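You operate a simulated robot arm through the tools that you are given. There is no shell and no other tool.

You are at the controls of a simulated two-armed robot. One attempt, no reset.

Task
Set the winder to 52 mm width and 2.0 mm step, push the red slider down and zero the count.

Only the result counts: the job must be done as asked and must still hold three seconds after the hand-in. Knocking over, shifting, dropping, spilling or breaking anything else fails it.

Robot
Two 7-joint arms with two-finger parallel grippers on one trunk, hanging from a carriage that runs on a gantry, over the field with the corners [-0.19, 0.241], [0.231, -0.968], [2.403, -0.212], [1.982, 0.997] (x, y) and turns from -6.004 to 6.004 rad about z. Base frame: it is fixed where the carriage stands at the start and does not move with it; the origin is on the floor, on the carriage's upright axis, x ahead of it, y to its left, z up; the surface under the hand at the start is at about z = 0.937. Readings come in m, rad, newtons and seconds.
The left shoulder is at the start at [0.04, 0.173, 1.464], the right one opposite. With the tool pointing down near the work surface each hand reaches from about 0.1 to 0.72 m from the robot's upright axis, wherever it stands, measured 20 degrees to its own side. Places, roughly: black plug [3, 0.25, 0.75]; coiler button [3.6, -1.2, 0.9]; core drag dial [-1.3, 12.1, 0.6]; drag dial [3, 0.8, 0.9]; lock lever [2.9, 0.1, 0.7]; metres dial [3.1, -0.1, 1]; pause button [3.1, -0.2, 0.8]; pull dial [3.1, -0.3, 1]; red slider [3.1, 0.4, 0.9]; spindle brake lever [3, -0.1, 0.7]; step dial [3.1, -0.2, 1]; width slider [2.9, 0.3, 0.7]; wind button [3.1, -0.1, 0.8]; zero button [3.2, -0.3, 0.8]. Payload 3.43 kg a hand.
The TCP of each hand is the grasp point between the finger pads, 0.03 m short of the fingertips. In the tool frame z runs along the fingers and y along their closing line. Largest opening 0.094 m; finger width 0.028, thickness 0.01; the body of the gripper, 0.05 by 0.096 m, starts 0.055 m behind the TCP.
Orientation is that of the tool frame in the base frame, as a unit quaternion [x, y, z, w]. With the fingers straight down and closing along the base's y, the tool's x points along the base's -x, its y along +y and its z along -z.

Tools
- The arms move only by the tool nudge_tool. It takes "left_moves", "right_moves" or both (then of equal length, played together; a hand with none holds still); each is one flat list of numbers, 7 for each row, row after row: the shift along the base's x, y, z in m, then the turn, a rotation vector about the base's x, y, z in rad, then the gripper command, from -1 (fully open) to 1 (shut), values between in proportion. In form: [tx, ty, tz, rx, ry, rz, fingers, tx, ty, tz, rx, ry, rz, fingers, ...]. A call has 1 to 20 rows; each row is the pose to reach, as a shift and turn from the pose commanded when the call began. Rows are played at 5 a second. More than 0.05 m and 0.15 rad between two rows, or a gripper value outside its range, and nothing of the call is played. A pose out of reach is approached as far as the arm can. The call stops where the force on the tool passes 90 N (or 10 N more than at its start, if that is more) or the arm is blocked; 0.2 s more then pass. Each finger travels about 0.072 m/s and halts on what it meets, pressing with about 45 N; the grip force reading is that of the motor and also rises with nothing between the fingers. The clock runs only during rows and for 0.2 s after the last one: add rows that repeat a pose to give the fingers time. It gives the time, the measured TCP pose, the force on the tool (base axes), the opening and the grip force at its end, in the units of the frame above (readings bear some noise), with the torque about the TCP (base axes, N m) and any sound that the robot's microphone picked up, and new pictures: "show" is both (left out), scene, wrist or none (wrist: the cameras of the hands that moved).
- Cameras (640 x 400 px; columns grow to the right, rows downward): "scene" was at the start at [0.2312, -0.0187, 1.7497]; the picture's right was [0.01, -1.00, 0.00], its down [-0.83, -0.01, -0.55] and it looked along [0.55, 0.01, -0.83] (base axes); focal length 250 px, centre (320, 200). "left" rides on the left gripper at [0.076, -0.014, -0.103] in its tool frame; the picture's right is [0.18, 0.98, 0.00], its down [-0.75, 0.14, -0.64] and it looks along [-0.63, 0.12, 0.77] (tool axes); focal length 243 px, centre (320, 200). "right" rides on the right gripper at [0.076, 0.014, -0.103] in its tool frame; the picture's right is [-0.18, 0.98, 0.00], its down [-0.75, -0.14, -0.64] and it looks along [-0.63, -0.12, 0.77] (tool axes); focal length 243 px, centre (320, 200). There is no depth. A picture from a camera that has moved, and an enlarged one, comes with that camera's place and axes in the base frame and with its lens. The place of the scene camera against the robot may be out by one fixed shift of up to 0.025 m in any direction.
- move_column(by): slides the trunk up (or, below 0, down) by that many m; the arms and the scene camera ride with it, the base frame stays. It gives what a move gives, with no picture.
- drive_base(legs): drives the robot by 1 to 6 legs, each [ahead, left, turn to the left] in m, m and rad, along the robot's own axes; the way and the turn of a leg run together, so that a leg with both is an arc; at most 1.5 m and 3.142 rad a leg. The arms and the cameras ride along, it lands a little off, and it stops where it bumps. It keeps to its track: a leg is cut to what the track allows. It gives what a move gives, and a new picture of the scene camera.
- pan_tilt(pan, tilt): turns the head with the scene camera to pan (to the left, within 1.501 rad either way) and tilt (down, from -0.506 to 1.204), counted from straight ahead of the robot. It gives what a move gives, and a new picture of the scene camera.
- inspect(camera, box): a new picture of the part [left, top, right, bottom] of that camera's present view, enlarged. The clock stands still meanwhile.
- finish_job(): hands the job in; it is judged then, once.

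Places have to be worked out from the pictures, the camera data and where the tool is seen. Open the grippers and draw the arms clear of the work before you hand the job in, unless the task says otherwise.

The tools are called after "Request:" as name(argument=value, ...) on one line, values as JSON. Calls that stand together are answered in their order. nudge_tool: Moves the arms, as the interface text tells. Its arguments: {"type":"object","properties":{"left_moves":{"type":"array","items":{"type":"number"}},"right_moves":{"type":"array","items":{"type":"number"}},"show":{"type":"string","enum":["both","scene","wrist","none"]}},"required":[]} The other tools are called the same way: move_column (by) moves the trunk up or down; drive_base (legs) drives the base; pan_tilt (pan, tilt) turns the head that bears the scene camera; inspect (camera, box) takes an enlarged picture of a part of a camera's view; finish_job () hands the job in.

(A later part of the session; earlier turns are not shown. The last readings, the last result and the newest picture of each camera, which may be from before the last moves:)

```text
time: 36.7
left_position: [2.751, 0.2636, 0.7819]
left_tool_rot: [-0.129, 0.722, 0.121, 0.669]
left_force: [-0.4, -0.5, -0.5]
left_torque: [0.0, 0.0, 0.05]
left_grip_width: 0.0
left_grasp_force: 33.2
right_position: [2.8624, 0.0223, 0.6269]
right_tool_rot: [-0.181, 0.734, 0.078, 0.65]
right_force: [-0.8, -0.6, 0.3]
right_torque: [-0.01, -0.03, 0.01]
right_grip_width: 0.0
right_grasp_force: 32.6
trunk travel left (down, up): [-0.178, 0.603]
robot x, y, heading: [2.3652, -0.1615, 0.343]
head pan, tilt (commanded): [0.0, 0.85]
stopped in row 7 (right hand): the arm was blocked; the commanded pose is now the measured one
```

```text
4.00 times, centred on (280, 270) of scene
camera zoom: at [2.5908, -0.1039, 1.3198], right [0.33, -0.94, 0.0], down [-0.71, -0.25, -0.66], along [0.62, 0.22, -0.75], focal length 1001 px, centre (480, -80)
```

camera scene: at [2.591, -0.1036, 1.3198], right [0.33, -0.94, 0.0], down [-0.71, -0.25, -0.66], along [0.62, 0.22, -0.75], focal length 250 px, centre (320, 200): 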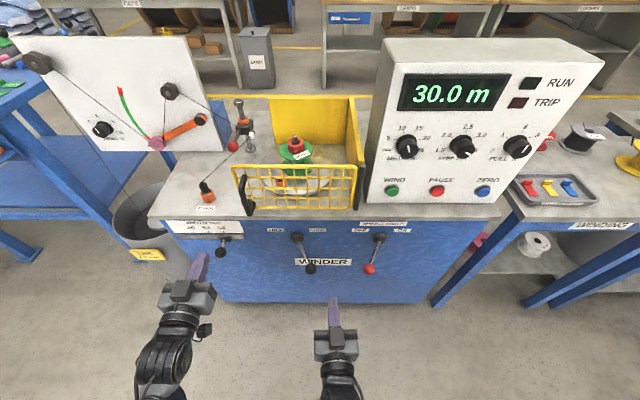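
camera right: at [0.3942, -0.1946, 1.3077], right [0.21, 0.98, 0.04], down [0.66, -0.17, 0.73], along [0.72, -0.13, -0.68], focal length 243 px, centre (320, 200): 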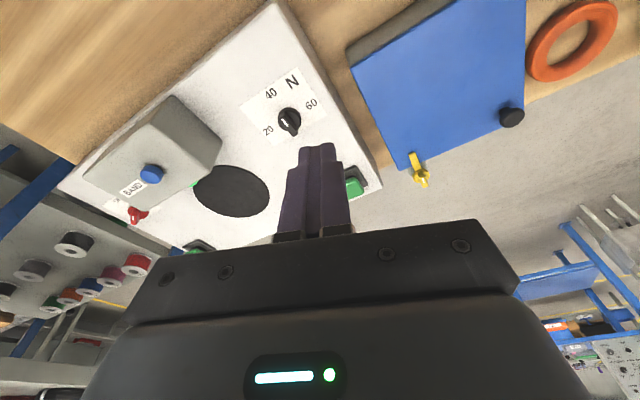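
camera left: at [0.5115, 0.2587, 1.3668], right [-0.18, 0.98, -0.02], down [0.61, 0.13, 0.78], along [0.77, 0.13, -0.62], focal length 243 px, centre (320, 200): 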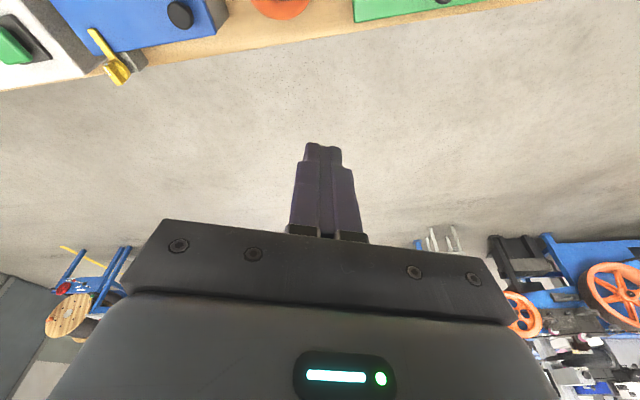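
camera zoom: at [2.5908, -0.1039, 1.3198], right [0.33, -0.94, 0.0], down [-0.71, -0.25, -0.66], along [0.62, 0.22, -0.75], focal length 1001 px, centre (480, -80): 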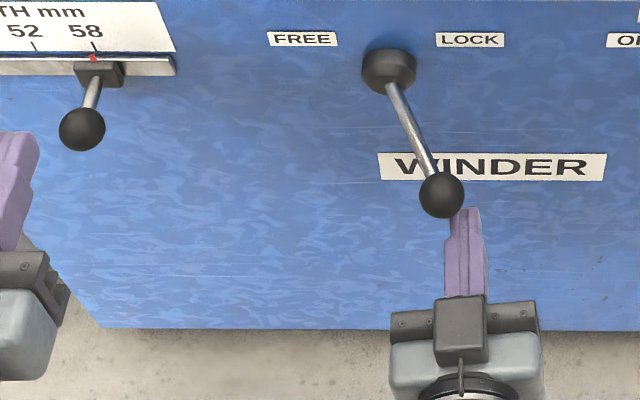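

The hand slipped down under the ball and the lever did not move, so the contact was off-centre or the lever is stiff. I'll back the right hand out, then look at the lever with the left wrist camera.

Request:
nudge_tool(right_moves=[-0.0283, -0.0099, 0, 0, 0, 0, 1, -0.0566, -0.0198, 0, 0, 0, 0, 1, -0.085, -0.0297, 0, 0, 0, 0, 1, -0.1133, -0.0396, 0, 0, 0, 0, 1], show="both")

Request:
inspect(camera="right", box=[160, 0, 480, 200])

```text
time: 37.7
left_position: [2.748, 0.2631, 0.7811]
left_tool_rot: [-0.129, 0.722, 0.122, 0.668]
left_force: [-0.5, -0.7, 0.4]
left_torque: [0.03, 0.02, 0.0]
left_grip_width: 0.0
left_grasp_force: 33.4
right_position: [2.7468, -0.0161, 0.6274]
right_tool_rot: [-0.18, 0.735, 0.08, 0.649]
right_force: [0.1, -0.5, 0.4]
right_torque: [0.01, 0.01, 0.04]
right_grip_width: 0.0
right_grasp_force: 33.2
trunk travel left (down, up): [-0.178, 0.603]
robot x, y, heading: [2.3655, -0.1626, 0.342]
head pan, tilt (commanded): [0.0, 0.85]
camera scene: at [2.5895, -0.1042, 1.3194], right [0.33, -0.94, 0.0], down [-0.71, -0.25, -0.66], along [0.62, 0.22, -0.75], focal length 250 px, centre (320, 200)
camera right: at [2.6409, -0.0531, 0.5674], right [-0.35, 0.94, 0.07], down [-0.47, -0.23, 0.85], along [0.81, 0.26, 0.52], focal length 243 px, centre (320, 200)
```

scene: 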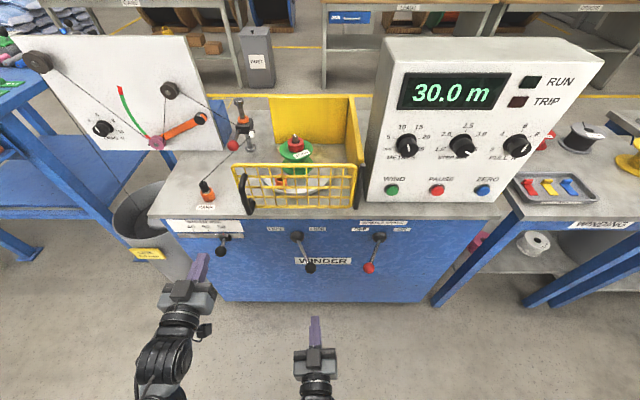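
right: 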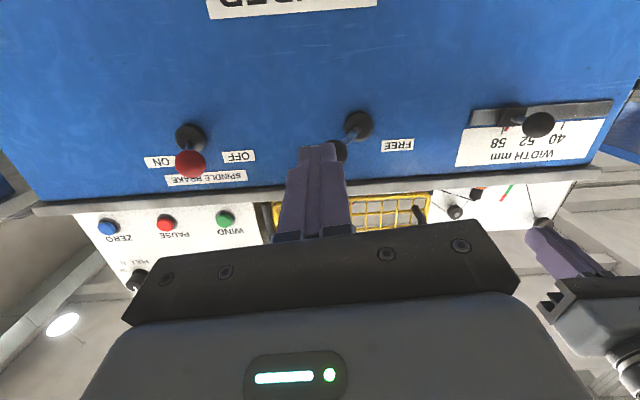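

```text
2.00 times, centred on (320, 100) of right
camera zoom: at [2.6409, -0.0531, 0.5674], right [-0.35, 0.94, 0.07], down [-0.47, -0.23, 0.85], along [0.81, 0.26, 0.52], focal length 485 px, centre (320, 400)
```

zoom: 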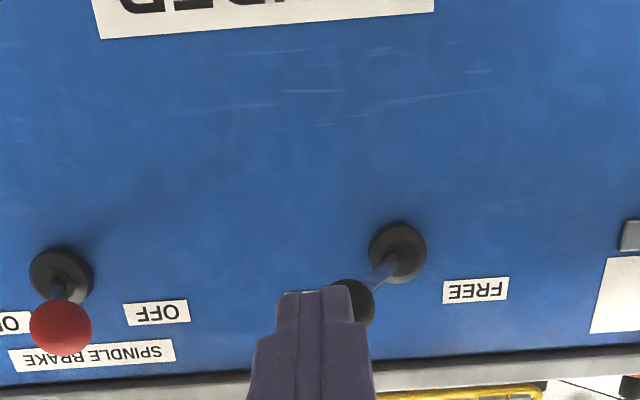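

The lever points out at the robot and leans toward LOCK. The right arm is reaching past its own centreline there, so I'll park it to the right and level it. The left hand can then grip the lock ball instead.

Request:
nudge_tool(right_moves=[0.0132, -0.0378, 0.02, 0.03, 0.008, -0.002, 1, 0.0264, -0.0755, 0.04, 0.06, 0.016, -0.004, 1, 0.0395, -0.1133, 0.06, 0.09, 0.024, -0.006, 1, 0.0527, -0.151, 0.08, 0.12, 0.032, -0.009, 1, 0.0659, -0.1888, 0.1, 0.151, 0.041, -0.012, 1], left_moves=[0, 0, 0, 0, 0, 0, 0, -0.0189, -0.0066, 0, 0, 0, 0, -0.3, -0.0378, -0.0132, 0, 0, 0, 0, -0.3, -0.0566, -0.0198, 0, 0, 0, 0, -0.3, -0.0755, -0.0264, 0, 0, 0, 0, -0.3], show="none")

```text
time: 38.9
left_position: [2.6739, 0.2355, 0.7796]
left_tool_rot: [-0.129, 0.722, 0.121, 0.668]
left_force: [-0.6, 0.0, 0.0]
left_torque: [0.03, -0.05, 0.01]
left_grip_width: 0.061
left_grasp_force: 0.1
right_position: [2.8128, -0.2069, 0.729]
right_tool_rot: [-0.124, 0.74, 0.135, 0.646]
right_force: [0.0, -1.9, 0.1]
right_torque: [0.01, 0.01, 0.0]
right_grip_width: 0.0001
right_grasp_force: 33.2
trunk travel left (down, up): [-0.178, 0.603]
robot x, y, heading: [2.3634, -0.1636, 0.338]
head pan, tilt (commanded): [0.0, 0.85]
```

Request:
nudge_tool(left_moves=[0.0164, -0.0378, -0.0188, 0, 0, 0, -0.3, 0.0328, -0.0757, -0.0375, 0, 0, 0, -0.3, 0.0492, -0.1135, -0.0563, 0, 0, 0, -0.3, 0.0655, -0.1513, -0.075, 0, 0, 0, -0.3, 0.0819, -0.1892, -0.0938, 0, 0, 0, -0.3, 0.0983, -0.227, -0.1126, 0, 0, 0, -0.3, 0.0983, -0.227, -0.1126, 0, 0, 0, -0.3], show="both")

Request:
inspect(camera="scene", box=[220, 220, 380, 320])

```text
time: 40.7
left_position: [2.7575, 0.0175, 0.6464]
left_tool_rot: [-0.086, 0.732, 0.137, 0.662]
left_force: [0.7, -0.2, 0.0]
left_torque: [0.03, 0.02, -0.01]
left_grip_width: 0.0611
left_grasp_force: 0.0
right_position: [2.8133, -0.2041, 0.7281]
right_tool_rot: [-0.124, 0.741, 0.135, 0.646]
right_force: [-0.7, -0.1, 0.6]
right_torque: [-0.02, 0.0, -0.02]
right_grip_width: 0.0
right_grasp_force: 33.4
trunk travel left (down, up): [-0.178, 0.603]
robot x, y, heading: [2.3669, -0.1609, 0.344]
head pan, tilt (commanded): [0.0, 0.85]
stopped in row 7 (left hand): the arm was blocked; the commanded pose is now the measured one
camera scene: at [2.5907, -0.1036, 1.3198], right [0.33, -0.94, 0.0], down [-0.71, -0.25, -0.66], along [0.62, 0.22, -0.75], focal length 250 px, centre (320, 200)
camera left: at [2.6566, -0.0229, 0.5784], right [-0.32, 0.94, -0.1], down [-0.57, -0.11, 0.82], along [0.76, 0.32, 0.57], focal length 243 px, centre (320, 200)
```

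scene: 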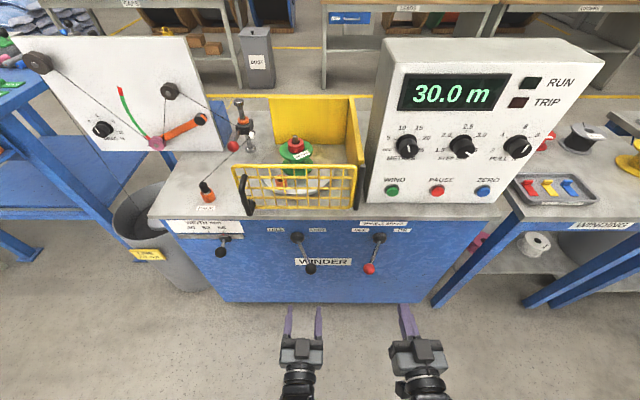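
left: 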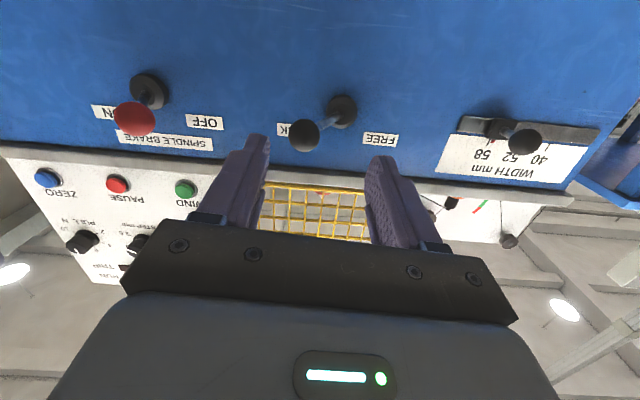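

```text
4.00 times, centred on (300, 270) of scene
camera zoom: at [2.5907, -0.1036, 1.3198], right [0.33, -0.94, 0.0], down [-0.71, -0.25, -0.66], along [0.62, 0.22, -0.75], focal length 1001 px, centre (400, -80)
```

zoom: 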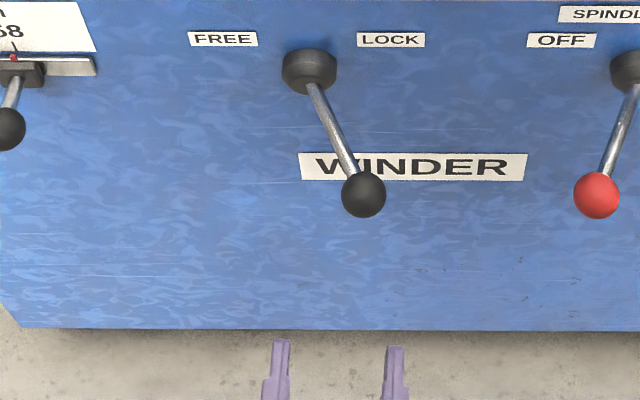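

The left arm is also blocked near the robot's centreline in free space, so neither arm works well close to the middle. I'll move the base left about 0.2 m. That puts the lock lever on the right hand's side and the width knob on the left hand's side.

Request:
nudge_tool(left_moves=[-0.0132, 0.0378, 0, -0.0192, -0.0092, 0.0105, -0.3, -0.0264, 0.0755, 0.01, -0.0383, -0.0183, 0.0209, -0.3, -0.0396, 0.1133, 0.02, -0.0575, -0.0275, 0.0314, -0.3, -0.0528, 0.151, 0.03, -0.0766, -0.0366, 0.0418, -0.3], show="none")

Request:
drive_base(legs=[[0.0, 0.2, 0.0]])

Request:
inspect(camera="scene", box=[240, 200, 480, 350])

```text
time: 41.7
left_position: [2.7042, 0.17, 0.6783]
left_tool_rot: [-0.13, 0.722, 0.121, 0.669]
left_force: [-0.3, -0.4, 0.4]
left_torque: [0.02, 0.02, -0.02]
left_grip_width: 0.0612
left_grasp_force: 0.0
right_position: [2.8121, -0.2029, 0.728]
right_tool_rot: [-0.124, 0.741, 0.136, 0.646]
right_force: [-1.1, 1.0, -0.1]
right_torque: [0.02, -0.02, -0.04]
right_grip_width: 0.0
right_grasp_force: 32.5
trunk travel left (down, up): [-0.178, 0.603]
robot x, y, heading: [2.3681, -0.1621, 0.34]
head pan, tilt (commanded): [0.0, 0.85]
```

```text
time: 43.3
left_position: [2.6401, 0.3552, 0.6772]
left_tool_rot: [-0.131, 0.722, 0.12, 0.668]
left_force: [-0.7, 0.1, -1.0]
left_torque: [0.02, 0.0, -0.03]
left_grip_width: 0.0611
left_grasp_force: 0.1
right_position: [2.7464, -0.0182, 0.7278]
right_tool_rot: [-0.125, 0.74, 0.135, 0.647]
right_force: [0.2, 0.0, 0.2]
right_torque: [0.0, 0.01, 0.01]
right_grip_width: 0.0
right_grasp_force: 33.4
trunk travel left (down, up): [-0.178, 0.603]
robot x, y, heading: [2.2963, 0.0265, 0.338]
head pan, tilt (commanded): [0.0, 0.85]
camera scene: at [2.5243, 0.0841, 1.3198], right [0.33, -0.94, 0.0], down [-0.71, -0.25, -0.66], along [0.62, 0.22, -0.75], focal length 250 px, centre (320, 200)
```

scene: 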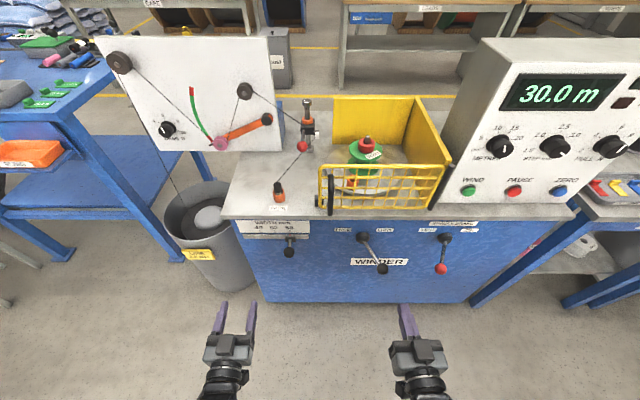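

```text
2.67 times, centred on (360, 275) of scene
camera zoom: at [2.5243, 0.0841, 1.3198], right [0.33, -0.94, 0.0], down [-0.71, -0.25, -0.66], along [0.62, 0.22, -0.75], focal length 668 px, centre (213, 0)
```

zoom: 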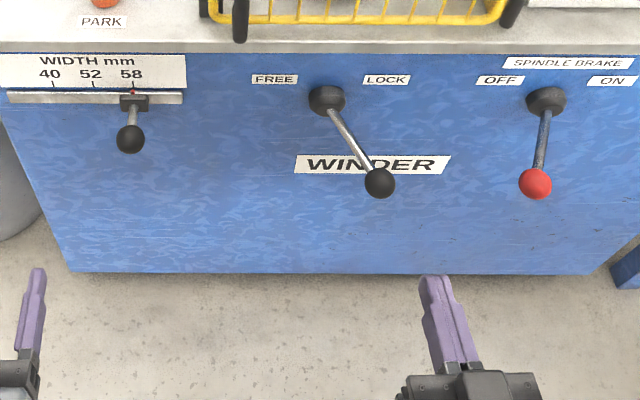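

The right hand now sits on its own side, near l −0.92. I'll bring it, closed, to the right of the lock ball at its height with the fingertips slightly past it.

Request:
nudge_tool(right_moves=[0.0139, -0.0399, 0, 0, 0, 0, 1, 0.0139, -0.0399, -0.03, 0, 0, 0, 1, 0.0139, -0.0399, -0.054, 0, 0, 0, 1, 0.0564, -0.025, -0.054, 0, 0, 0, 1, 0.0989, -0.0102, -0.054, 0, 0, 0, 1, 0.1414, 0.0046, -0.054, 0, 0, 0, 1, 0.1414, 0.0046, -0.054, 0, 0, 0, 1], show="none")

Request:
inspect(camera="scene", box=[300, 220, 460, 320])

```text
time: 44.9
left_position: [2.6386, 0.3547, 0.6767]
left_tool_rot: [-0.131, 0.722, 0.12, 0.669]
left_force: [0.3, -0.6, -0.1]
left_torque: [-0.04, -0.01, -0.01]
left_grip_width: 0.061
left_grasp_force: 0.0
right_position: [2.8899, -0.0134, 0.6737]
right_tool_rot: [-0.125, 0.741, 0.135, 0.646]
right_force: [-0.5, 0.1, -0.3]
right_torque: [-0.03, -0.02, -0.04]
right_grip_width: 0.0
right_grasp_force: 32.6
trunk travel left (down, up): [-0.178, 0.603]
robot x, y, heading: [2.3009, 0.0231, 0.341]
head pan, tilt (commanded): [0.0, 0.85]
```

```text
4.00 times, centred on (380, 270) of scene
camera zoom: at [2.5236, 0.0841, 1.3196], right [0.33, -0.94, 0.0], down [-0.71, -0.25, -0.66], along [0.62, 0.22, -0.75], focal length 1001 px, centre (80, -80)
```

zoom: 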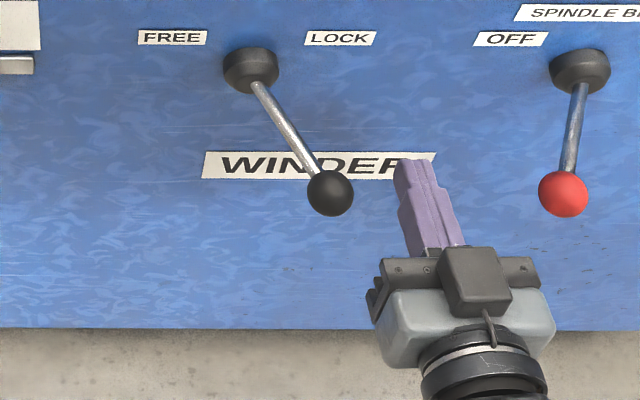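

Request:
nudge_tool(right_moves=[-0.0049, 0.0142, 0, 0, 0, 0, 1, -0.0099, 0.0283, 0, 0, 0, 0, 1, -0.0148, 0.0425, 0, 0, 0, 0, 1, -0.0198, 0.0566, 0, 0, 0, 0, 1, -0.0247, 0.0708, 0, 0, 0, 0, 1], show="none")

Request:
inspect(camera="scene", box=[300, 220, 460, 320])

```text
time: 46.1
left_position: [2.6423, 0.3605, 0.6775]
left_tool_rot: [-0.129, 0.721, 0.12, 0.67]
left_force: [0.8, 0.3, 0.2]
left_torque: [0.01, 0.02, -0.06]
left_grip_width: 0.0613
left_grasp_force: 0.1
right_position: [2.8664, 0.0639, 0.6759]
right_tool_rot: [-0.124, 0.74, 0.136, 0.647]
right_force: [0.9, 1.2, 0.1]
right_torque: [0.02, 0.03, -0.03]
right_grip_width: 0.0
right_grasp_force: 32.3
trunk travel left (down, up): [-0.178, 0.603]
robot x, y, heading: [2.3, 0.0255, 0.34]
head pan, tilt (commanded): [0.0, 0.85]
```

```text
4.00 times, centred on (380, 270) of scene
camera zoom: at [2.5261, 0.0873, 1.3203], right [0.33, -0.94, 0.0], down [-0.71, -0.25, -0.66], along [0.62, 0.22, -0.75], focal length 1001 px, centre (80, -80)
```

zoom: 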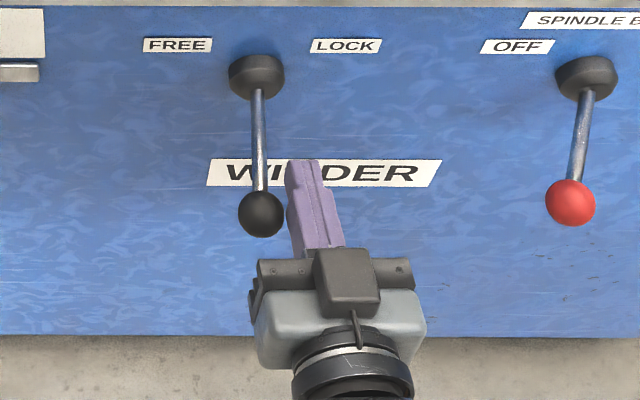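

The lever swings freely and is now at the middle. I'll keep pushing left to FREE.

Request:
nudge_tool(right_moves=[-0.0049, 0.0142, 0, 0, 0, 0, 1, -0.0099, 0.0283, 0, 0, 0, 0, 1, -0.0132, 0.0378, 0, 0, 0, 0, 1, -0.0132, 0.0378, 0, 0, 0, 0, 1], show="none")

Request:
inspect(camera="scene", box=[260, 210, 420, 310])

```text
time: 47.1
left_position: [2.6396, 0.3557, 0.6779]
left_tool_rot: [-0.13, 0.722, 0.12, 0.669]
left_force: [0.0, 0.7, -0.4]
left_torque: [-0.02, 0.01, -0.01]
left_grip_width: 0.061
left_grasp_force: 0.0
right_position: [2.8507, 0.0964, 0.6741]
right_tool_rot: [-0.124, 0.74, 0.135, 0.647]
right_force: [0.4, 0.4, -0.7]
right_torque: [0.0, -0.03, -0.03]
right_grip_width: 0.0002
right_grasp_force: 32.9
trunk travel left (down, up): [-0.178, 0.603]
robot x, y, heading: [2.2965, 0.0209, 0.34]
head pan, tilt (commanded): [0.0, 0.85]
```

```text
4.00 times, centred on (340, 260) of scene
camera zoom: at [2.5242, 0.0847, 1.3198], right [0.33, -0.94, 0.0], down [-0.71, -0.25, -0.66], along [0.62, 0.22, -0.75], focal length 1001 px, centre (240, -40)
```

zoom: 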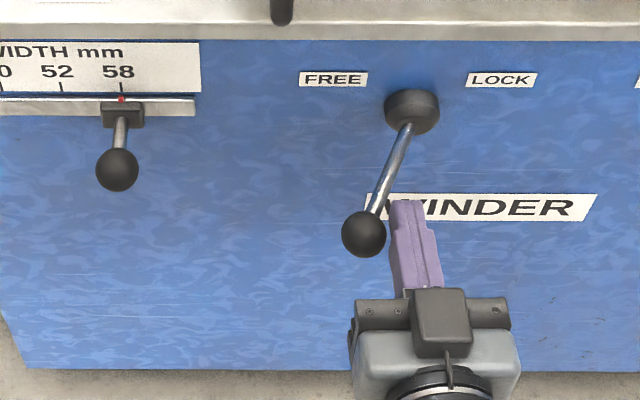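

The lever has snapped over to FREE. I'll back the right hand away and bring the open left hand in front of the width knob.

Request:
nudge_tool(right_moves=[0.0066, -0.0189, 0, 0, 0, 0, 1, -0.0312, -0.0321, 0, 0, 0, 0, 1, -0.069, -0.0453, 0, 0, 0, 0, 1, -0.1067, -0.0585, 0, 0, 0, 0, 1], left_moves=[0.0119, -0.0341, -0.002, 0, 0, 0, -0.3, 0.0239, -0.0683, -0.004, 0, 0, 0, -0.3, 0.0358, -0.1024, -0.004, 0, 0, 0, -0.3, 0.0358, -0.1024, -0.004, 0, 0, 0, -0.3], show="none")

Request:
inspect(camera="scene", box=[200, 210, 360, 310])

Request:
inspect(camera="left", box=[160, 0, 560, 250])

```text
time: 48.1
left_position: [2.6738, 0.2518, 0.6713]
left_tool_rot: [-0.13, 0.723, 0.119, 0.668]
left_force: [0.6, -0.9, 0.7]
left_torque: [0.0, 0.02, -0.04]
left_grip_width: 0.061
left_grasp_force: 0.0
right_position: [2.7422, 0.036, 0.6747]
right_tool_rot: [-0.124, 0.74, 0.135, 0.647]
right_force: [0.2, 0.8, 0.5]
right_torque: [0.02, -0.01, 0.05]
right_grip_width: 0.0
right_grasp_force: 32.8
trunk travel left (down, up): [-0.178, 0.603]
robot x, y, heading: [2.3027, 0.0266, 0.341]
head pan, tilt (commanded): [0.0, 0.85]
```

```text
4.00 times, centred on (280, 260) of scene
camera zoom: at [2.523, 0.084, 1.3195], right [0.33, -0.94, 0.0], down [-0.71, -0.25, -0.66], along [0.62, 0.22, -0.75], focal length 1001 px, centre (480, -40)
```

zoom: 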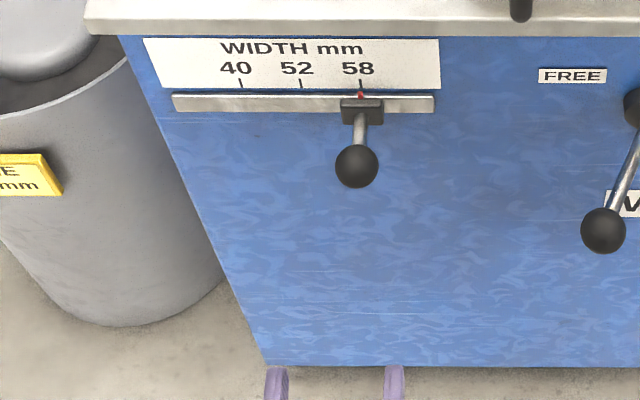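

```text
1.60 times, centred on (360, 125) of left
camera zoom: at [2.5773, 0.2011, 0.6043], right [-0.36, 0.92, -0.18], down [-0.59, -0.07, 0.8], along [0.72, 0.39, 0.57], focal length 388 px, centre (256, 320)
```

zoom: 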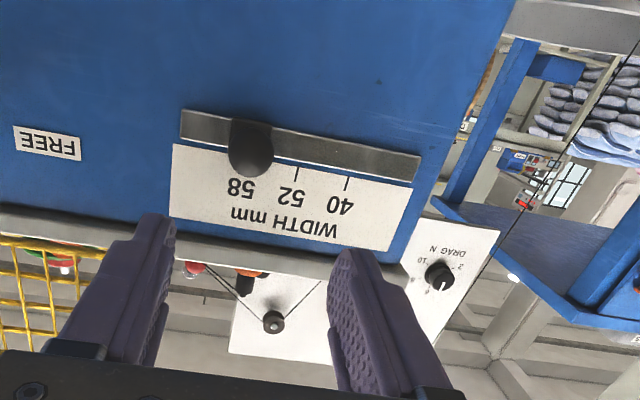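

Both cameras agree that the knob ball is straight ahead of the open left gripper. I'll move forward so the fingers straddle it, then close on it.

Request:
nudge_tool(left_moves=[0.0397, 0.0139, 0, 0, 0, 0, -0.3, 0.0793, 0.0277, 0, 0, 0, 0, -0.3, 0.119, 0.0416, 0, 0, 0, 0, -0.3, 0.1567, 0.0547, 0, 0, 0, 0, -0.3, 0.1567, 0.0547, 0, 0, 0, 0, -0.3], show="none")

Request:
inspect(camera="scene", box=[200, 210, 360, 310])

Request:
inspect(camera="left", box=[160, 0, 560, 250])

```text
time: 49.3
left_position: [2.8297, 0.3081, 0.6733]
left_tool_rot: [-0.13, 0.723, 0.119, 0.668]
left_force: [1.1, -0.6, -0.2]
left_torque: [0.02, -0.03, -0.02]
left_grip_width: 0.0613
left_grasp_force: 0.0
right_position: [2.7424, 0.0372, 0.6739]
right_tool_rot: [-0.125, 0.74, 0.136, 0.646]
right_force: [-0.7, -0.1, -0.4]
right_torque: [0.0, 0.0, -0.01]
right_grip_width: 0.0
right_grasp_force: 33.1
trunk travel left (down, up): [-0.178, 0.603]
robot x, y, heading: [2.3012, 0.0276, 0.335]
head pan, tilt (commanded): [0.0, 0.85]
```

```text
4.00 times, centred on (280, 260) of scene
camera zoom: at [2.5231, 0.0844, 1.3195], right [0.33, -0.94, 0.0], down [-0.71, -0.25, -0.66], along [0.62, 0.22, -0.75], focal length 1001 px, centre (480, -40)
```

zoom: 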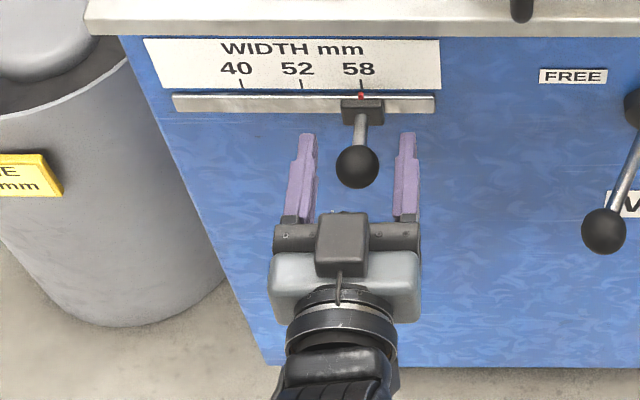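

```text
1.60 times, centred on (360, 125) of left
camera zoom: at [2.7352, 0.2567, 0.6048], right [-0.36, 0.92, -0.19], down [-0.59, -0.07, 0.8], along [0.72, 0.4, 0.57], focal length 388 px, centre (256, 320)
```

zoom: 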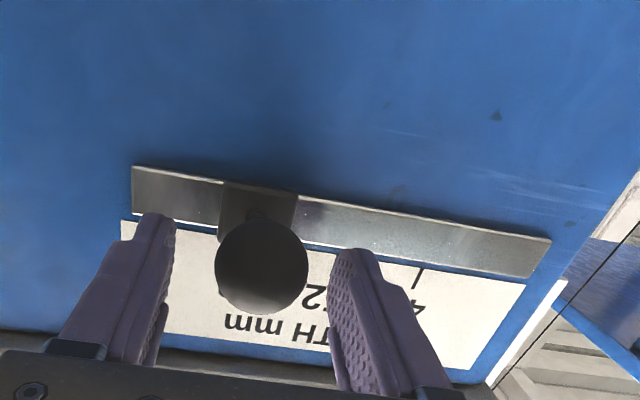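

The ball is between the fingers. I'll close the gripper on it.

Request:
nudge_tool(left_moves=[0, 0, 0, 0, 0, 0, 1, 0, 0, 0, 0, 0, 0, 1, 0, 0, 0, 0, 0, 0, 1], show="none")

```text
time: 50.1
left_position: [2.8336, 0.3086, 0.6731]
left_tool_rot: [-0.131, 0.722, 0.12, 0.669]
left_force: [1.3, 1.3, -0.5]
left_torque: [0.01, 0.03, -0.03]
left_grip_width: 0.0334
left_grasp_force: 45.1
right_position: [2.7441, 0.0373, 0.6738]
right_tool_rot: [-0.125, 0.74, 0.135, 0.647]
right_force: [0.2, 0.5, 0.4]
right_torque: [0.02, -0.01, 0.01]
right_grip_width: 0.0
right_grasp_force: 33.0
trunk travel left (down, up): [-0.178, 0.603]
robot x, y, heading: [2.2973, 0.0248, 0.338]
head pan, tilt (commanded): [0.0, 0.85]
```

It is gripped at 33 mm. The 58 and 52 ticks look about 0.044 m apart, so I'll slide left by that much and check.

Request:
nudge_tool(left_moves=[-0.0036, 0.0104, 0, 0, 0, 0, 1, -0.0073, 0.0208, 0, 0, 0, 0, 1, -0.0109, 0.0312, 0, 0, 0, 0, 1, -0.0145, 0.0415, 0, 0, 0, 0, 1, -0.0145, 0.0415, 0, 0, 0, 0, 1], show="none")

Request:
inspect(camera="scene", box=[216, 215, 312, 275])

```text
time: 51.3
left_position: [2.818, 0.3507, 0.6746]
left_tool_rot: [-0.13, 0.722, 0.119, 0.669]
left_force: [1.8, 2.0, -1.2]
left_torque: [0.1, -0.15, 0.01]
left_grip_width: 0.0333
left_grasp_force: 44.6
right_position: [2.7424, 0.0384, 0.6751]
right_tool_rot: [-0.124, 0.74, 0.135, 0.647]
right_force: [0.6, -0.4, -0.1]
right_torque: [0.0, 0.0, -0.01]
right_grip_width: 0.0
right_grasp_force: 33.0
trunk travel left (down, up): [-0.178, 0.603]
robot x, y, heading: [2.2989, 0.0234, 0.344]
head pan, tilt (commanded): [0.0, 0.85]
```

```text
6.67 times, centred on (264, 245) of scene
camera zoom: at [2.5242, 0.0847, 1.3198], right [0.33, -0.94, 0.0], down [-0.71, -0.25, -0.66], along [0.62, 0.22, -0.75], focal length 1669 px, centre (693, -100)
```

zoom: 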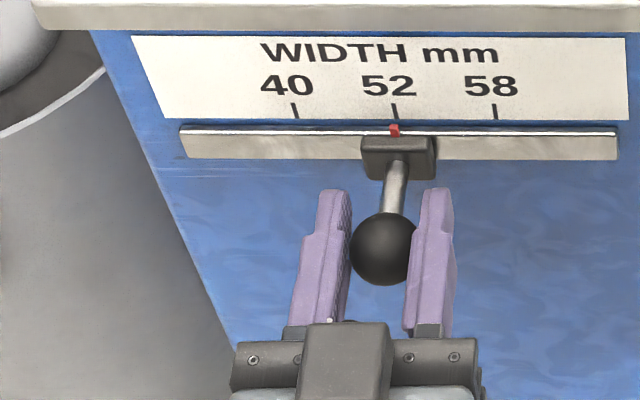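

The pointer is near 52. I'll zoom in tighter to judge it.

Request:
inspect(camera="scene", box=[256, 224, 296, 249])

Request:
inspect(camera="left", box=[160, 0, 560, 250])

```text
16.00 times, centred on (276, 236) of scene
camera zoom: at [2.5242, 0.0847, 1.3198], right [0.33, -0.94, 0.0], down [-0.71, -0.25, -0.66], along [0.62, 0.22, -0.75], focal length 4005 px, centre (1024, -384)
```

zoom: 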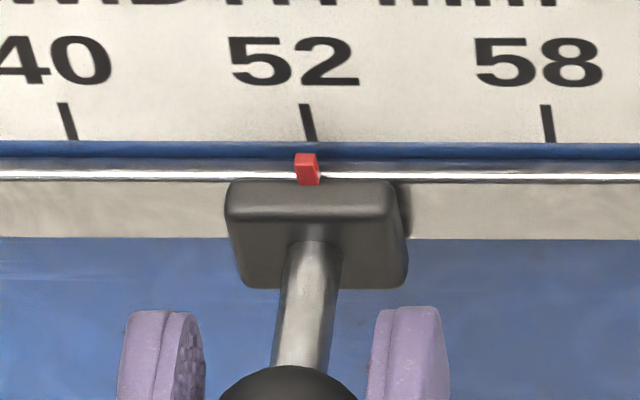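

```text
1.60 times, centred on (360, 125) of left
camera zoom: at [2.7217, 0.3001, 0.6053], right [-0.36, 0.92, -0.18], down [-0.6, -0.07, 0.8], along [0.72, 0.4, 0.57], focal length 388 px, centre (256, 320)
```

zoom: 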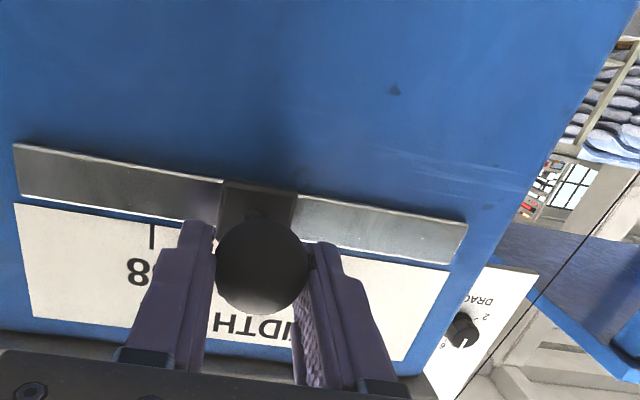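

Compared with how it sat at 58, the pointer now lines up with the 52 tick to well under 1 mm. I'll open the left gripper, back straight off, and check that it stayed.

Request:
nudge_tool(left_moves=[0, 0, 0, 0, 0, 0, 0.2, 0, 0, 0, 0, 0, 0, -0.3, 0, 0, 0, 0, 0, 0, -0.3, -0.0378, -0.0132, 0, 0, 0, 0, -0.3, -0.0755, -0.0264, 0, 0, 0, 0, -0.3, -0.1133, -0.0396, 0, 0, 0, 0, -0.3, -0.151, -0.0527, 0, 0, 0, 0, -0.3], show="none")

Request:
inspect(camera="scene", box=[256, 224, 296, 249])

Request:
inspect(camera="scene", box=[220, 200, 380, 300])

```text
time: 52.9
left_position: [2.6641, 0.2963, 0.6733]
left_tool_rot: [-0.13, 0.723, 0.119, 0.668]
left_force: [0.0, 0.3, -1.1]
left_torque: [-0.03, 0.0, 0.01]
left_grip_width: 0.0613
left_grasp_force: 0.0
right_position: [2.7406, 0.0358, 0.6729]
right_tool_rot: [-0.124, 0.741, 0.135, 0.646]
right_force: [-0.5, 0.5, 0.1]
right_torque: [-0.01, 0.0, -0.01]
right_grip_width: 0.0002
right_grasp_force: 33.2
trunk travel left (down, up): [-0.178, 0.603]
robot x, y, heading: [2.3009, 0.0256, 0.342]
head pan, tilt (commanded): [0.0, 0.85]
```

```text
16.00 times, centred on (276, 236) of scene
camera zoom: at [2.5223, 0.0841, 1.3193], right [0.33, -0.94, 0.0], down [-0.71, -0.25, -0.66], along [0.62, 0.22, -0.75], focal length 4005 px, centre (1024, -384)
```

zoom: 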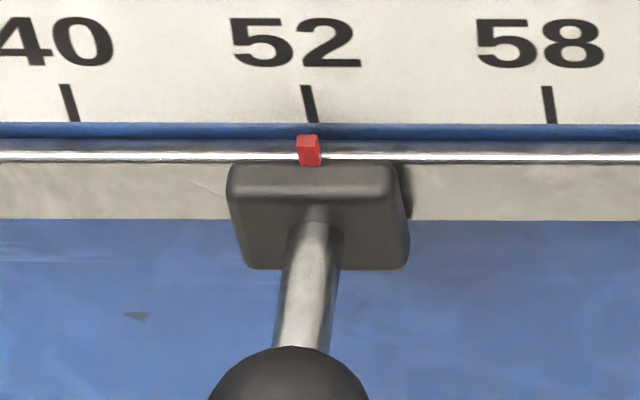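

```text
4.00 times, centred on (300, 250) of scene
camera zoom: at [2.5223, 0.0841, 1.3193], right [0.33, -0.94, 0.0], down [-0.71, -0.25, -0.66], along [0.62, 0.22, -0.75], focal length 1001 px, centre (400, 0)
```

zoom: 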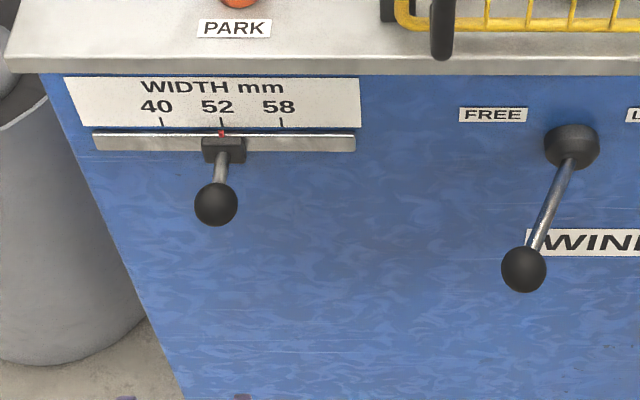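

The slider holds at 52. Next I'll put the base back to the right, at l≈−0.97. There the left hand can push the lever back to LOCK and the right hand can reach the dials.

Request:
drive_base(legs=[[0.0, -0.24, 0.0]])

Request:
inspect(camera="scene", box=[200, 210, 360, 310])

```text
time: 54.7
left_position: [2.7468, 0.074, 0.6743]
left_tool_rot: [-0.13, 0.723, 0.12, 0.668]
left_force: [0.8, 0.5, 0.4]
left_torque: [-0.03, -0.01, 0.01]
left_grip_width: 0.0609
left_grasp_force: 0.0
right_position: [2.8222, -0.186, 0.6757]
right_tool_rot: [-0.123, 0.741, 0.135, 0.646]
right_force: [-0.5, -0.3, -0.1]
right_torque: [0.04, -0.01, -0.02]
right_grip_width: 0.0
right_grasp_force: 33.1
trunk travel left (down, up): [-0.178, 0.603]
robot x, y, heading: [2.3791, -0.1974, 0.34]
head pan, tilt (commanded): [0.0, 0.85]
camera scene: at [2.6033, -0.1395, 1.3198], right [0.33, -0.94, 0.0], down [-0.71, -0.25, -0.66], along [0.62, 0.22, -0.75], focal length 250 px, centre (320, 200)
```

scene: 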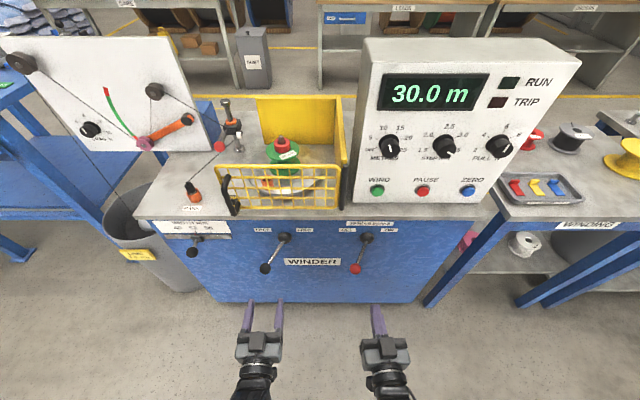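

```text
4.00 times, centred on (280, 260) of scene
camera zoom: at [2.6033, -0.1395, 1.3198], right [0.33, -0.94, 0.0], down [-0.71, -0.25, -0.66], along [0.62, 0.22, -0.75], focal length 1001 px, centre (480, -40)
```

zoom: 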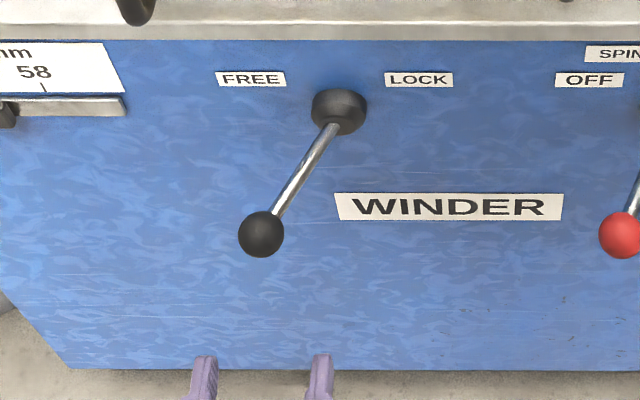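

I'll close the left gripper, place it left of the lock ball at the same height, and look before pushing right.

Request:
nudge_tool(left_moves=[-0.0115, 0.033, 0, 0, 0, 0, 1, -0.0231, 0.0661, 0, 0, 0, 0, 1, -0.0231, 0.0661, 0, 0, 0, 0, 1, -0.0231, 0.0661, 0, 0, 0, 0, 1, 0.009, 0.0773, 0, 0, 0, 0, 1, 0.0411, 0.0885, 0, 0, 0, 0, 1, 0.0732, 0.0997, 0, 0, 0, 0, 1, 0.0732, 0.0997, 0, 0, 0, 0, 1], show="none")

Request:
inspect(camera="scene", box=[200, 210, 360, 310])

```text
time: 56.5
left_position: [2.8181, 0.1723, 0.6724]
left_tool_rot: [-0.13, 0.723, 0.119, 0.668]
left_force: [-0.8, 0.0, -0.5]
left_torque: [-0.01, 0.02, 0.02]
left_grip_width: 0.0001
left_grasp_force: 32.4
right_position: [2.8222, -0.1871, 0.6745]
right_tool_rot: [-0.123, 0.741, 0.134, 0.646]
right_force: [0.2, -0.5, 0.1]
right_torque: [0.0, 0.02, 0.0]
right_grip_width: 0.0
right_grasp_force: 32.9
trunk travel left (down, up): [-0.178, 0.603]
robot x, y, heading: [2.378, -0.1974, 0.337]
head pan, tilt (commanded): [0.0, 0.85]
```

```text
4.00 times, centred on (280, 260) of scene
camera zoom: at [2.603, -0.1403, 1.3197], right [0.33, -0.94, 0.0], down [-0.71, -0.25, -0.66], along [0.62, 0.22, -0.75], focal length 1001 px, centre (480, -40)
```

zoom: 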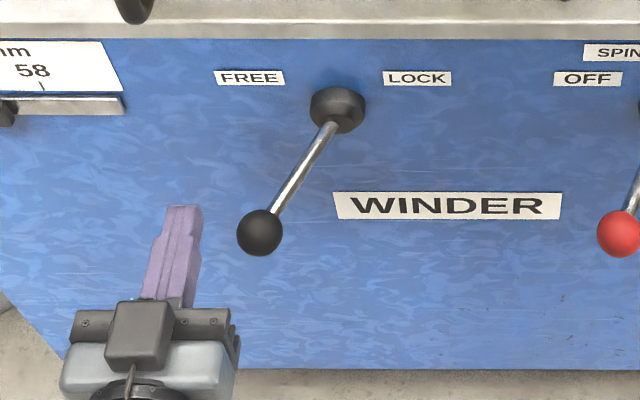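

Request:
nudge_tool(left_moves=[0.0049, -0.0142, 0, 0, 0, 0, 1, 0.0099, -0.0283, 0, 0, 0, 0, 1, 0.0148, -0.0425, 0, 0, 0, 0, 1, 0.0198, -0.0566, 0, 0, 0, 0, 1, 0.0247, -0.0708, 0, 0, 0, 0, 1, 0.0297, -0.085, 0, 0, 0, 0, 1, 0.0346, -0.0991, 0, 0, 0, 0, 1, 0.0376, -0.1076, 0, 0, 0, 0, 1], show="none")

Request:
inspect(camera="scene", box=[200, 210, 360, 310])

```text
time: 58.3
left_position: [2.8575, 0.0636, 0.674]
left_tool_rot: [-0.13, 0.722, 0.12, 0.669]
left_force: [0.5, -0.3, 0.6]
left_torque: [0.01, -0.04, -0.01]
left_grip_width: 0.0003
left_grasp_force: 32.8
right_position: [2.8242, -0.1873, 0.6754]
right_tool_rot: [-0.123, 0.741, 0.134, 0.647]
right_force: [-0.3, 0.4, 0.3]
right_torque: [-0.01, -0.02, -0.01]
right_grip_width: 0.0
right_grasp_force: 32.9
trunk travel left (down, up): [-0.178, 0.603]
robot x, y, heading: [2.3781, -0.204, 0.34]
head pan, tilt (commanded): [0.0, 0.85]
```

```text
4.00 times, centred on (280, 260) of scene
camera zoom: at [2.604, -0.1401, 1.3199], right [0.33, -0.94, 0.0], down [-0.71, -0.25, -0.66], along [0.62, 0.22, -0.75], focal length 1001 px, centre (480, -40)
```

zoom: 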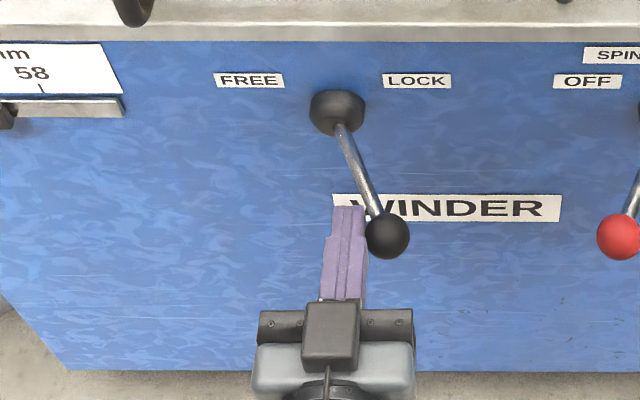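

The lever is back at LOCK, with its ball at the starting place. I'll withdraw the left hand and raise the trunk 0.3 m for the step dial.

Request:
nudge_tool(left_moves=[-0.0066, 0.0189, 0, 0, 0, 0, 1, -0.0444, 0.0057, 0, 0, 0, 0, 1, -0.0821, -0.0075, 0, 0, 0, 0, 1, -0.1104, -0.0174, 0, 0, 0, 0, 1, -0.1236, 0.0204, 0, 0, 0, 0, 1, -0.1368, 0.0582, 0, 0, 0, 0, 1, -0.15, 0.096, 0, 0, 0, 0, 1], show="none")

Request:
move_column(by=0.3)

Request:
pan_tilt(pan=-0.2, tilt=0.85)

Request:
inspect(camera="right", box=[0, 0, 640, 400])

```text
time: 59.9
left_position: [2.7065, 0.1623, 0.6741]
left_tool_rot: [-0.129, 0.722, 0.119, 0.669]
left_force: [-0.2, 0.3, 0.3]
left_torque: [-0.03, 0.01, -0.04]
left_grip_width: 0.0
left_grasp_force: 32.8
right_position: [2.8226, -0.1853, 0.6747]
right_tool_rot: [-0.123, 0.741, 0.135, 0.646]
right_force: [0.3, -0.6, -0.7]
right_torque: [0.0, -0.02, -0.04]
right_grip_width: 0.0
right_grasp_force: 32.8
trunk travel left (down, up): [-0.178, 0.603]
robot x, y, heading: [2.3744, -0.1964, 0.336]
head pan, tilt (commanded): [0.0, 0.85]
```

```text
time: 62.9
left_position: [2.7068, 0.1602, 0.9733]
left_tool_rot: [-0.13, 0.722, 0.12, 0.669]
left_force: [0.0, -1.2, 0.1]
left_torque: [0.03, 0.0, 0.01]
left_grip_width: 0.0
left_grasp_force: 33.5
right_position: [2.822, -0.1865, 0.9737]
right_tool_rot: [-0.124, 0.741, 0.135, 0.646]
right_force: [-0.7, 0.2, -0.4]
right_torque: [-0.01, 0.02, -0.01]
right_grip_width: 0.0
right_grasp_force: 33.5
trunk travel left (down, up): [-0.478, 0.303]
robot x, y, heading: [2.3778, -0.1991, 0.341]
head pan, tilt (commanded): [0.0, 0.85]
```

```text
time: 63.6
left_position: [2.7066, 0.1597, 0.9731]
left_tool_rot: [-0.13, 0.722, 0.12, 0.669]
left_force: [1.0, -0.6, 0.8]
left_torque: [0.01, -0.01, -0.03]
left_grip_width: 0.0001
left_grasp_force: 33.2
right_position: [2.8223, -0.1873, 0.9743]
right_tool_rot: [-0.125, 0.741, 0.136, 0.646]
right_force: [0.3, -0.2, -0.2]
right_torque: [0.01, 0.03, -0.02]
right_grip_width: 0.0
right_grasp_force: 33.1
trunk travel left (down, up): [-0.478, 0.303]
robot x, y, heading: [2.3799, -0.1976, 0.333]
head pan, tilt (commanded): [-0.201, 0.85]
camera scene: at [2.6071, -0.1552, 1.6198], right [0.14, -0.99, 0.0], down [-0.74, -0.1, -0.66], along [0.65, 0.09, -0.75], focal length 250 px, centre (320, 200)
```

scene: 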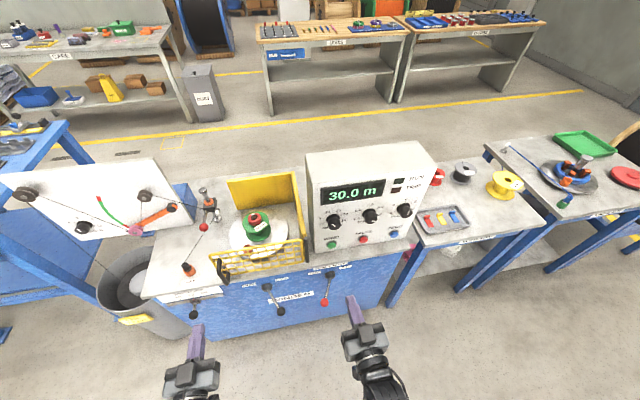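

```text
1.00 times, centred on (320, 200) of right (not enlarged: the box is as wide or as high as the picture)
camera zoom: at [2.7142, -0.2128, 0.9145], right [-0.33, 0.92, 0.22], down [-0.44, -0.36, 0.82], along [0.83, 0.17, 0.52], focal length 243 px, centre (320, 200)
```

zoom: 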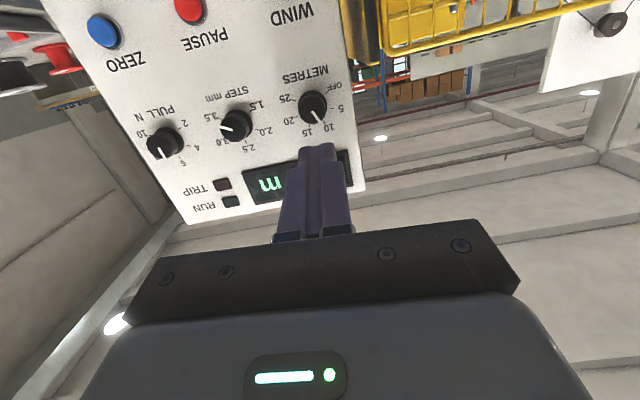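

Request:
inspect(camera="right", box=[180, 70, 308, 150])

Request:
inspect(camera="scene", box=[310, 180, 430, 255])

```text
5.00 times, centred on (244, 110) of right
camera zoom: at [2.7142, -0.2128, 0.9145], right [-0.33, 0.92, 0.22], down [-0.44, -0.36, 0.82], along [0.83, 0.17, 0.52], focal length 1213 px, centre (700, 650)
```

zoom: 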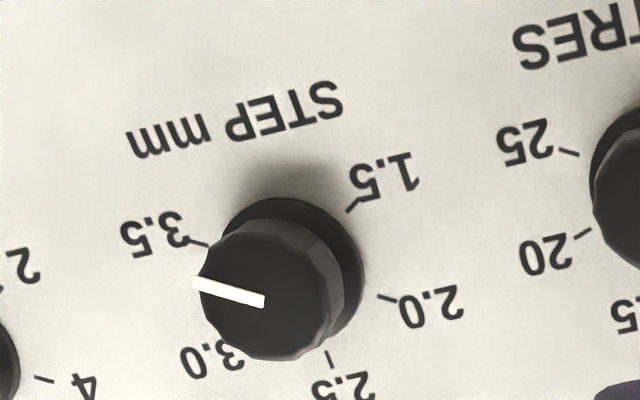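

```text
5.33 times, centred on (370, 218) of scene
camera zoom: at [2.6071, -0.1552, 1.6198], right [0.14, -0.99, 0.0], down [-0.74, -0.1, -0.66], along [0.65, 0.09, -0.75], focal length 1335 px, centre (53, 107)
```

zoom: 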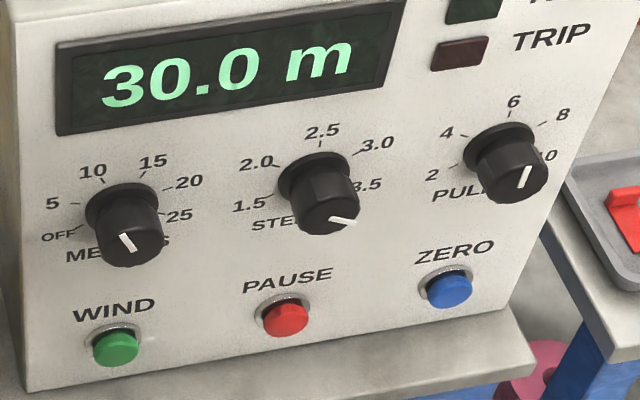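

The pointer sits at 3.5 and the marks are 60° apart, so 2.0 is half a turn counter-clockwise. Using the wrist and scene cameras together, the knob face is at v 2.850, l −1.239, z 0.987 and the zero button at 2.872, −1.358, 0.839. I'll square up the right tool in front of the step knob with the gripper open.

Request:
nudge_tool(right_moves=[0.0338, -0.0231, 0.0032, 0.0107, -0.0307, -0.0096, -0.3, 0.0675, -0.0462, 0.0064, 0.0215, -0.0614, -0.0193, -0.3, 0.1013, -0.0692, 0.0095, 0.0322, -0.092, -0.0289, -0.3, 0.135, -0.0923, 0.0127, 0.0429, -0.1227, -0.0385, -0.3, 0.135, -0.0923, 0.0127, 0.0429, -0.1227, -0.0385, -0.3], show="both")

Request:
inspect(camera="right", box=[220, 60, 460, 210])

```text
time: 64.8
left_position: [2.7066, 0.1604, 0.9749]
left_tool_rot: [-0.129, 0.722, 0.119, 0.669]
left_force: [-0.7, 0.6, 0.8]
left_torque: [-0.01, 0.01, 0.0]
left_grip_width: 0.0
left_grasp_force: 33.2
right_position: [2.9571, -0.278, 0.9872]
right_tool_rot: [-0.103, 0.699, 0.131, 0.696]
right_force: [-1.0, -1.0, -0.9]
right_torque: [-0.01, -0.01, -0.03]
right_grip_width: 0.0612
right_grasp_force: 0.1
trunk travel left (down, up): [-0.478, 0.303]
robot x, y, heading: [2.3784, -0.2, 0.336]
head pan, tilt (commanded): [-0.201, 0.85]
camera scene: at [2.6068, -0.1551, 1.6197], right [0.14, -0.99, 0.0], down [-0.74, -0.1, -0.66], along [0.65, 0.09, -0.75], focal length 250 px, centre (320, 200)
camera right: at [2.8565, -0.2976, 0.9131], right [-0.32, 0.92, 0.22], down [-0.55, -0.37, 0.75], along [0.77, 0.12, 0.63], focal length 243 px, centre (320, 200)
```

scene: 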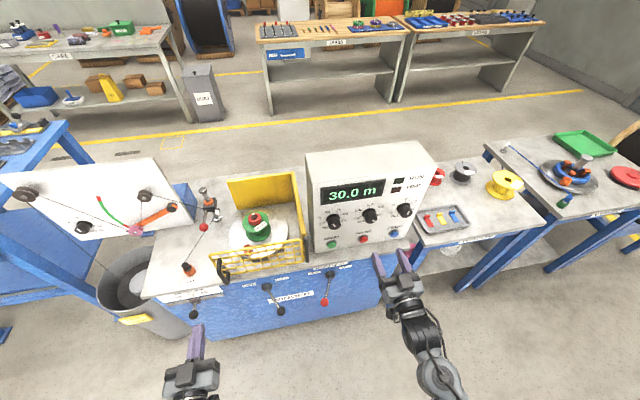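
right: 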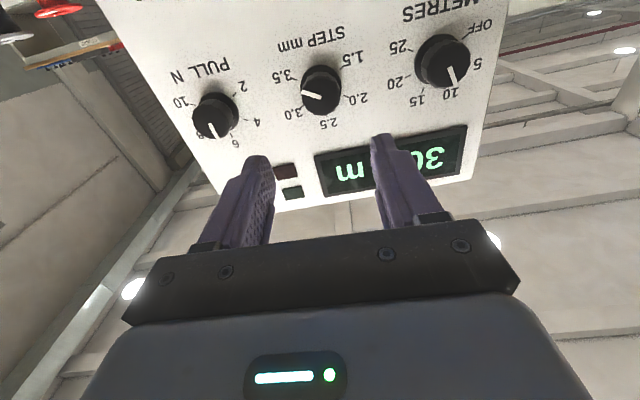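

```text
2.67 times, centred on (340, 135) of right
camera zoom: at [2.8565, -0.2976, 0.9131], right [-0.32, 0.92, 0.22], down [-0.55, -0.37, 0.75], along [0.77, 0.12, 0.63], focal length 647 px, centre (267, 373)
```

zoom: 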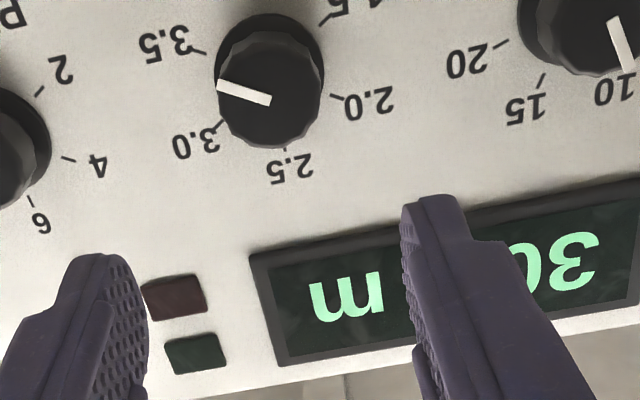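

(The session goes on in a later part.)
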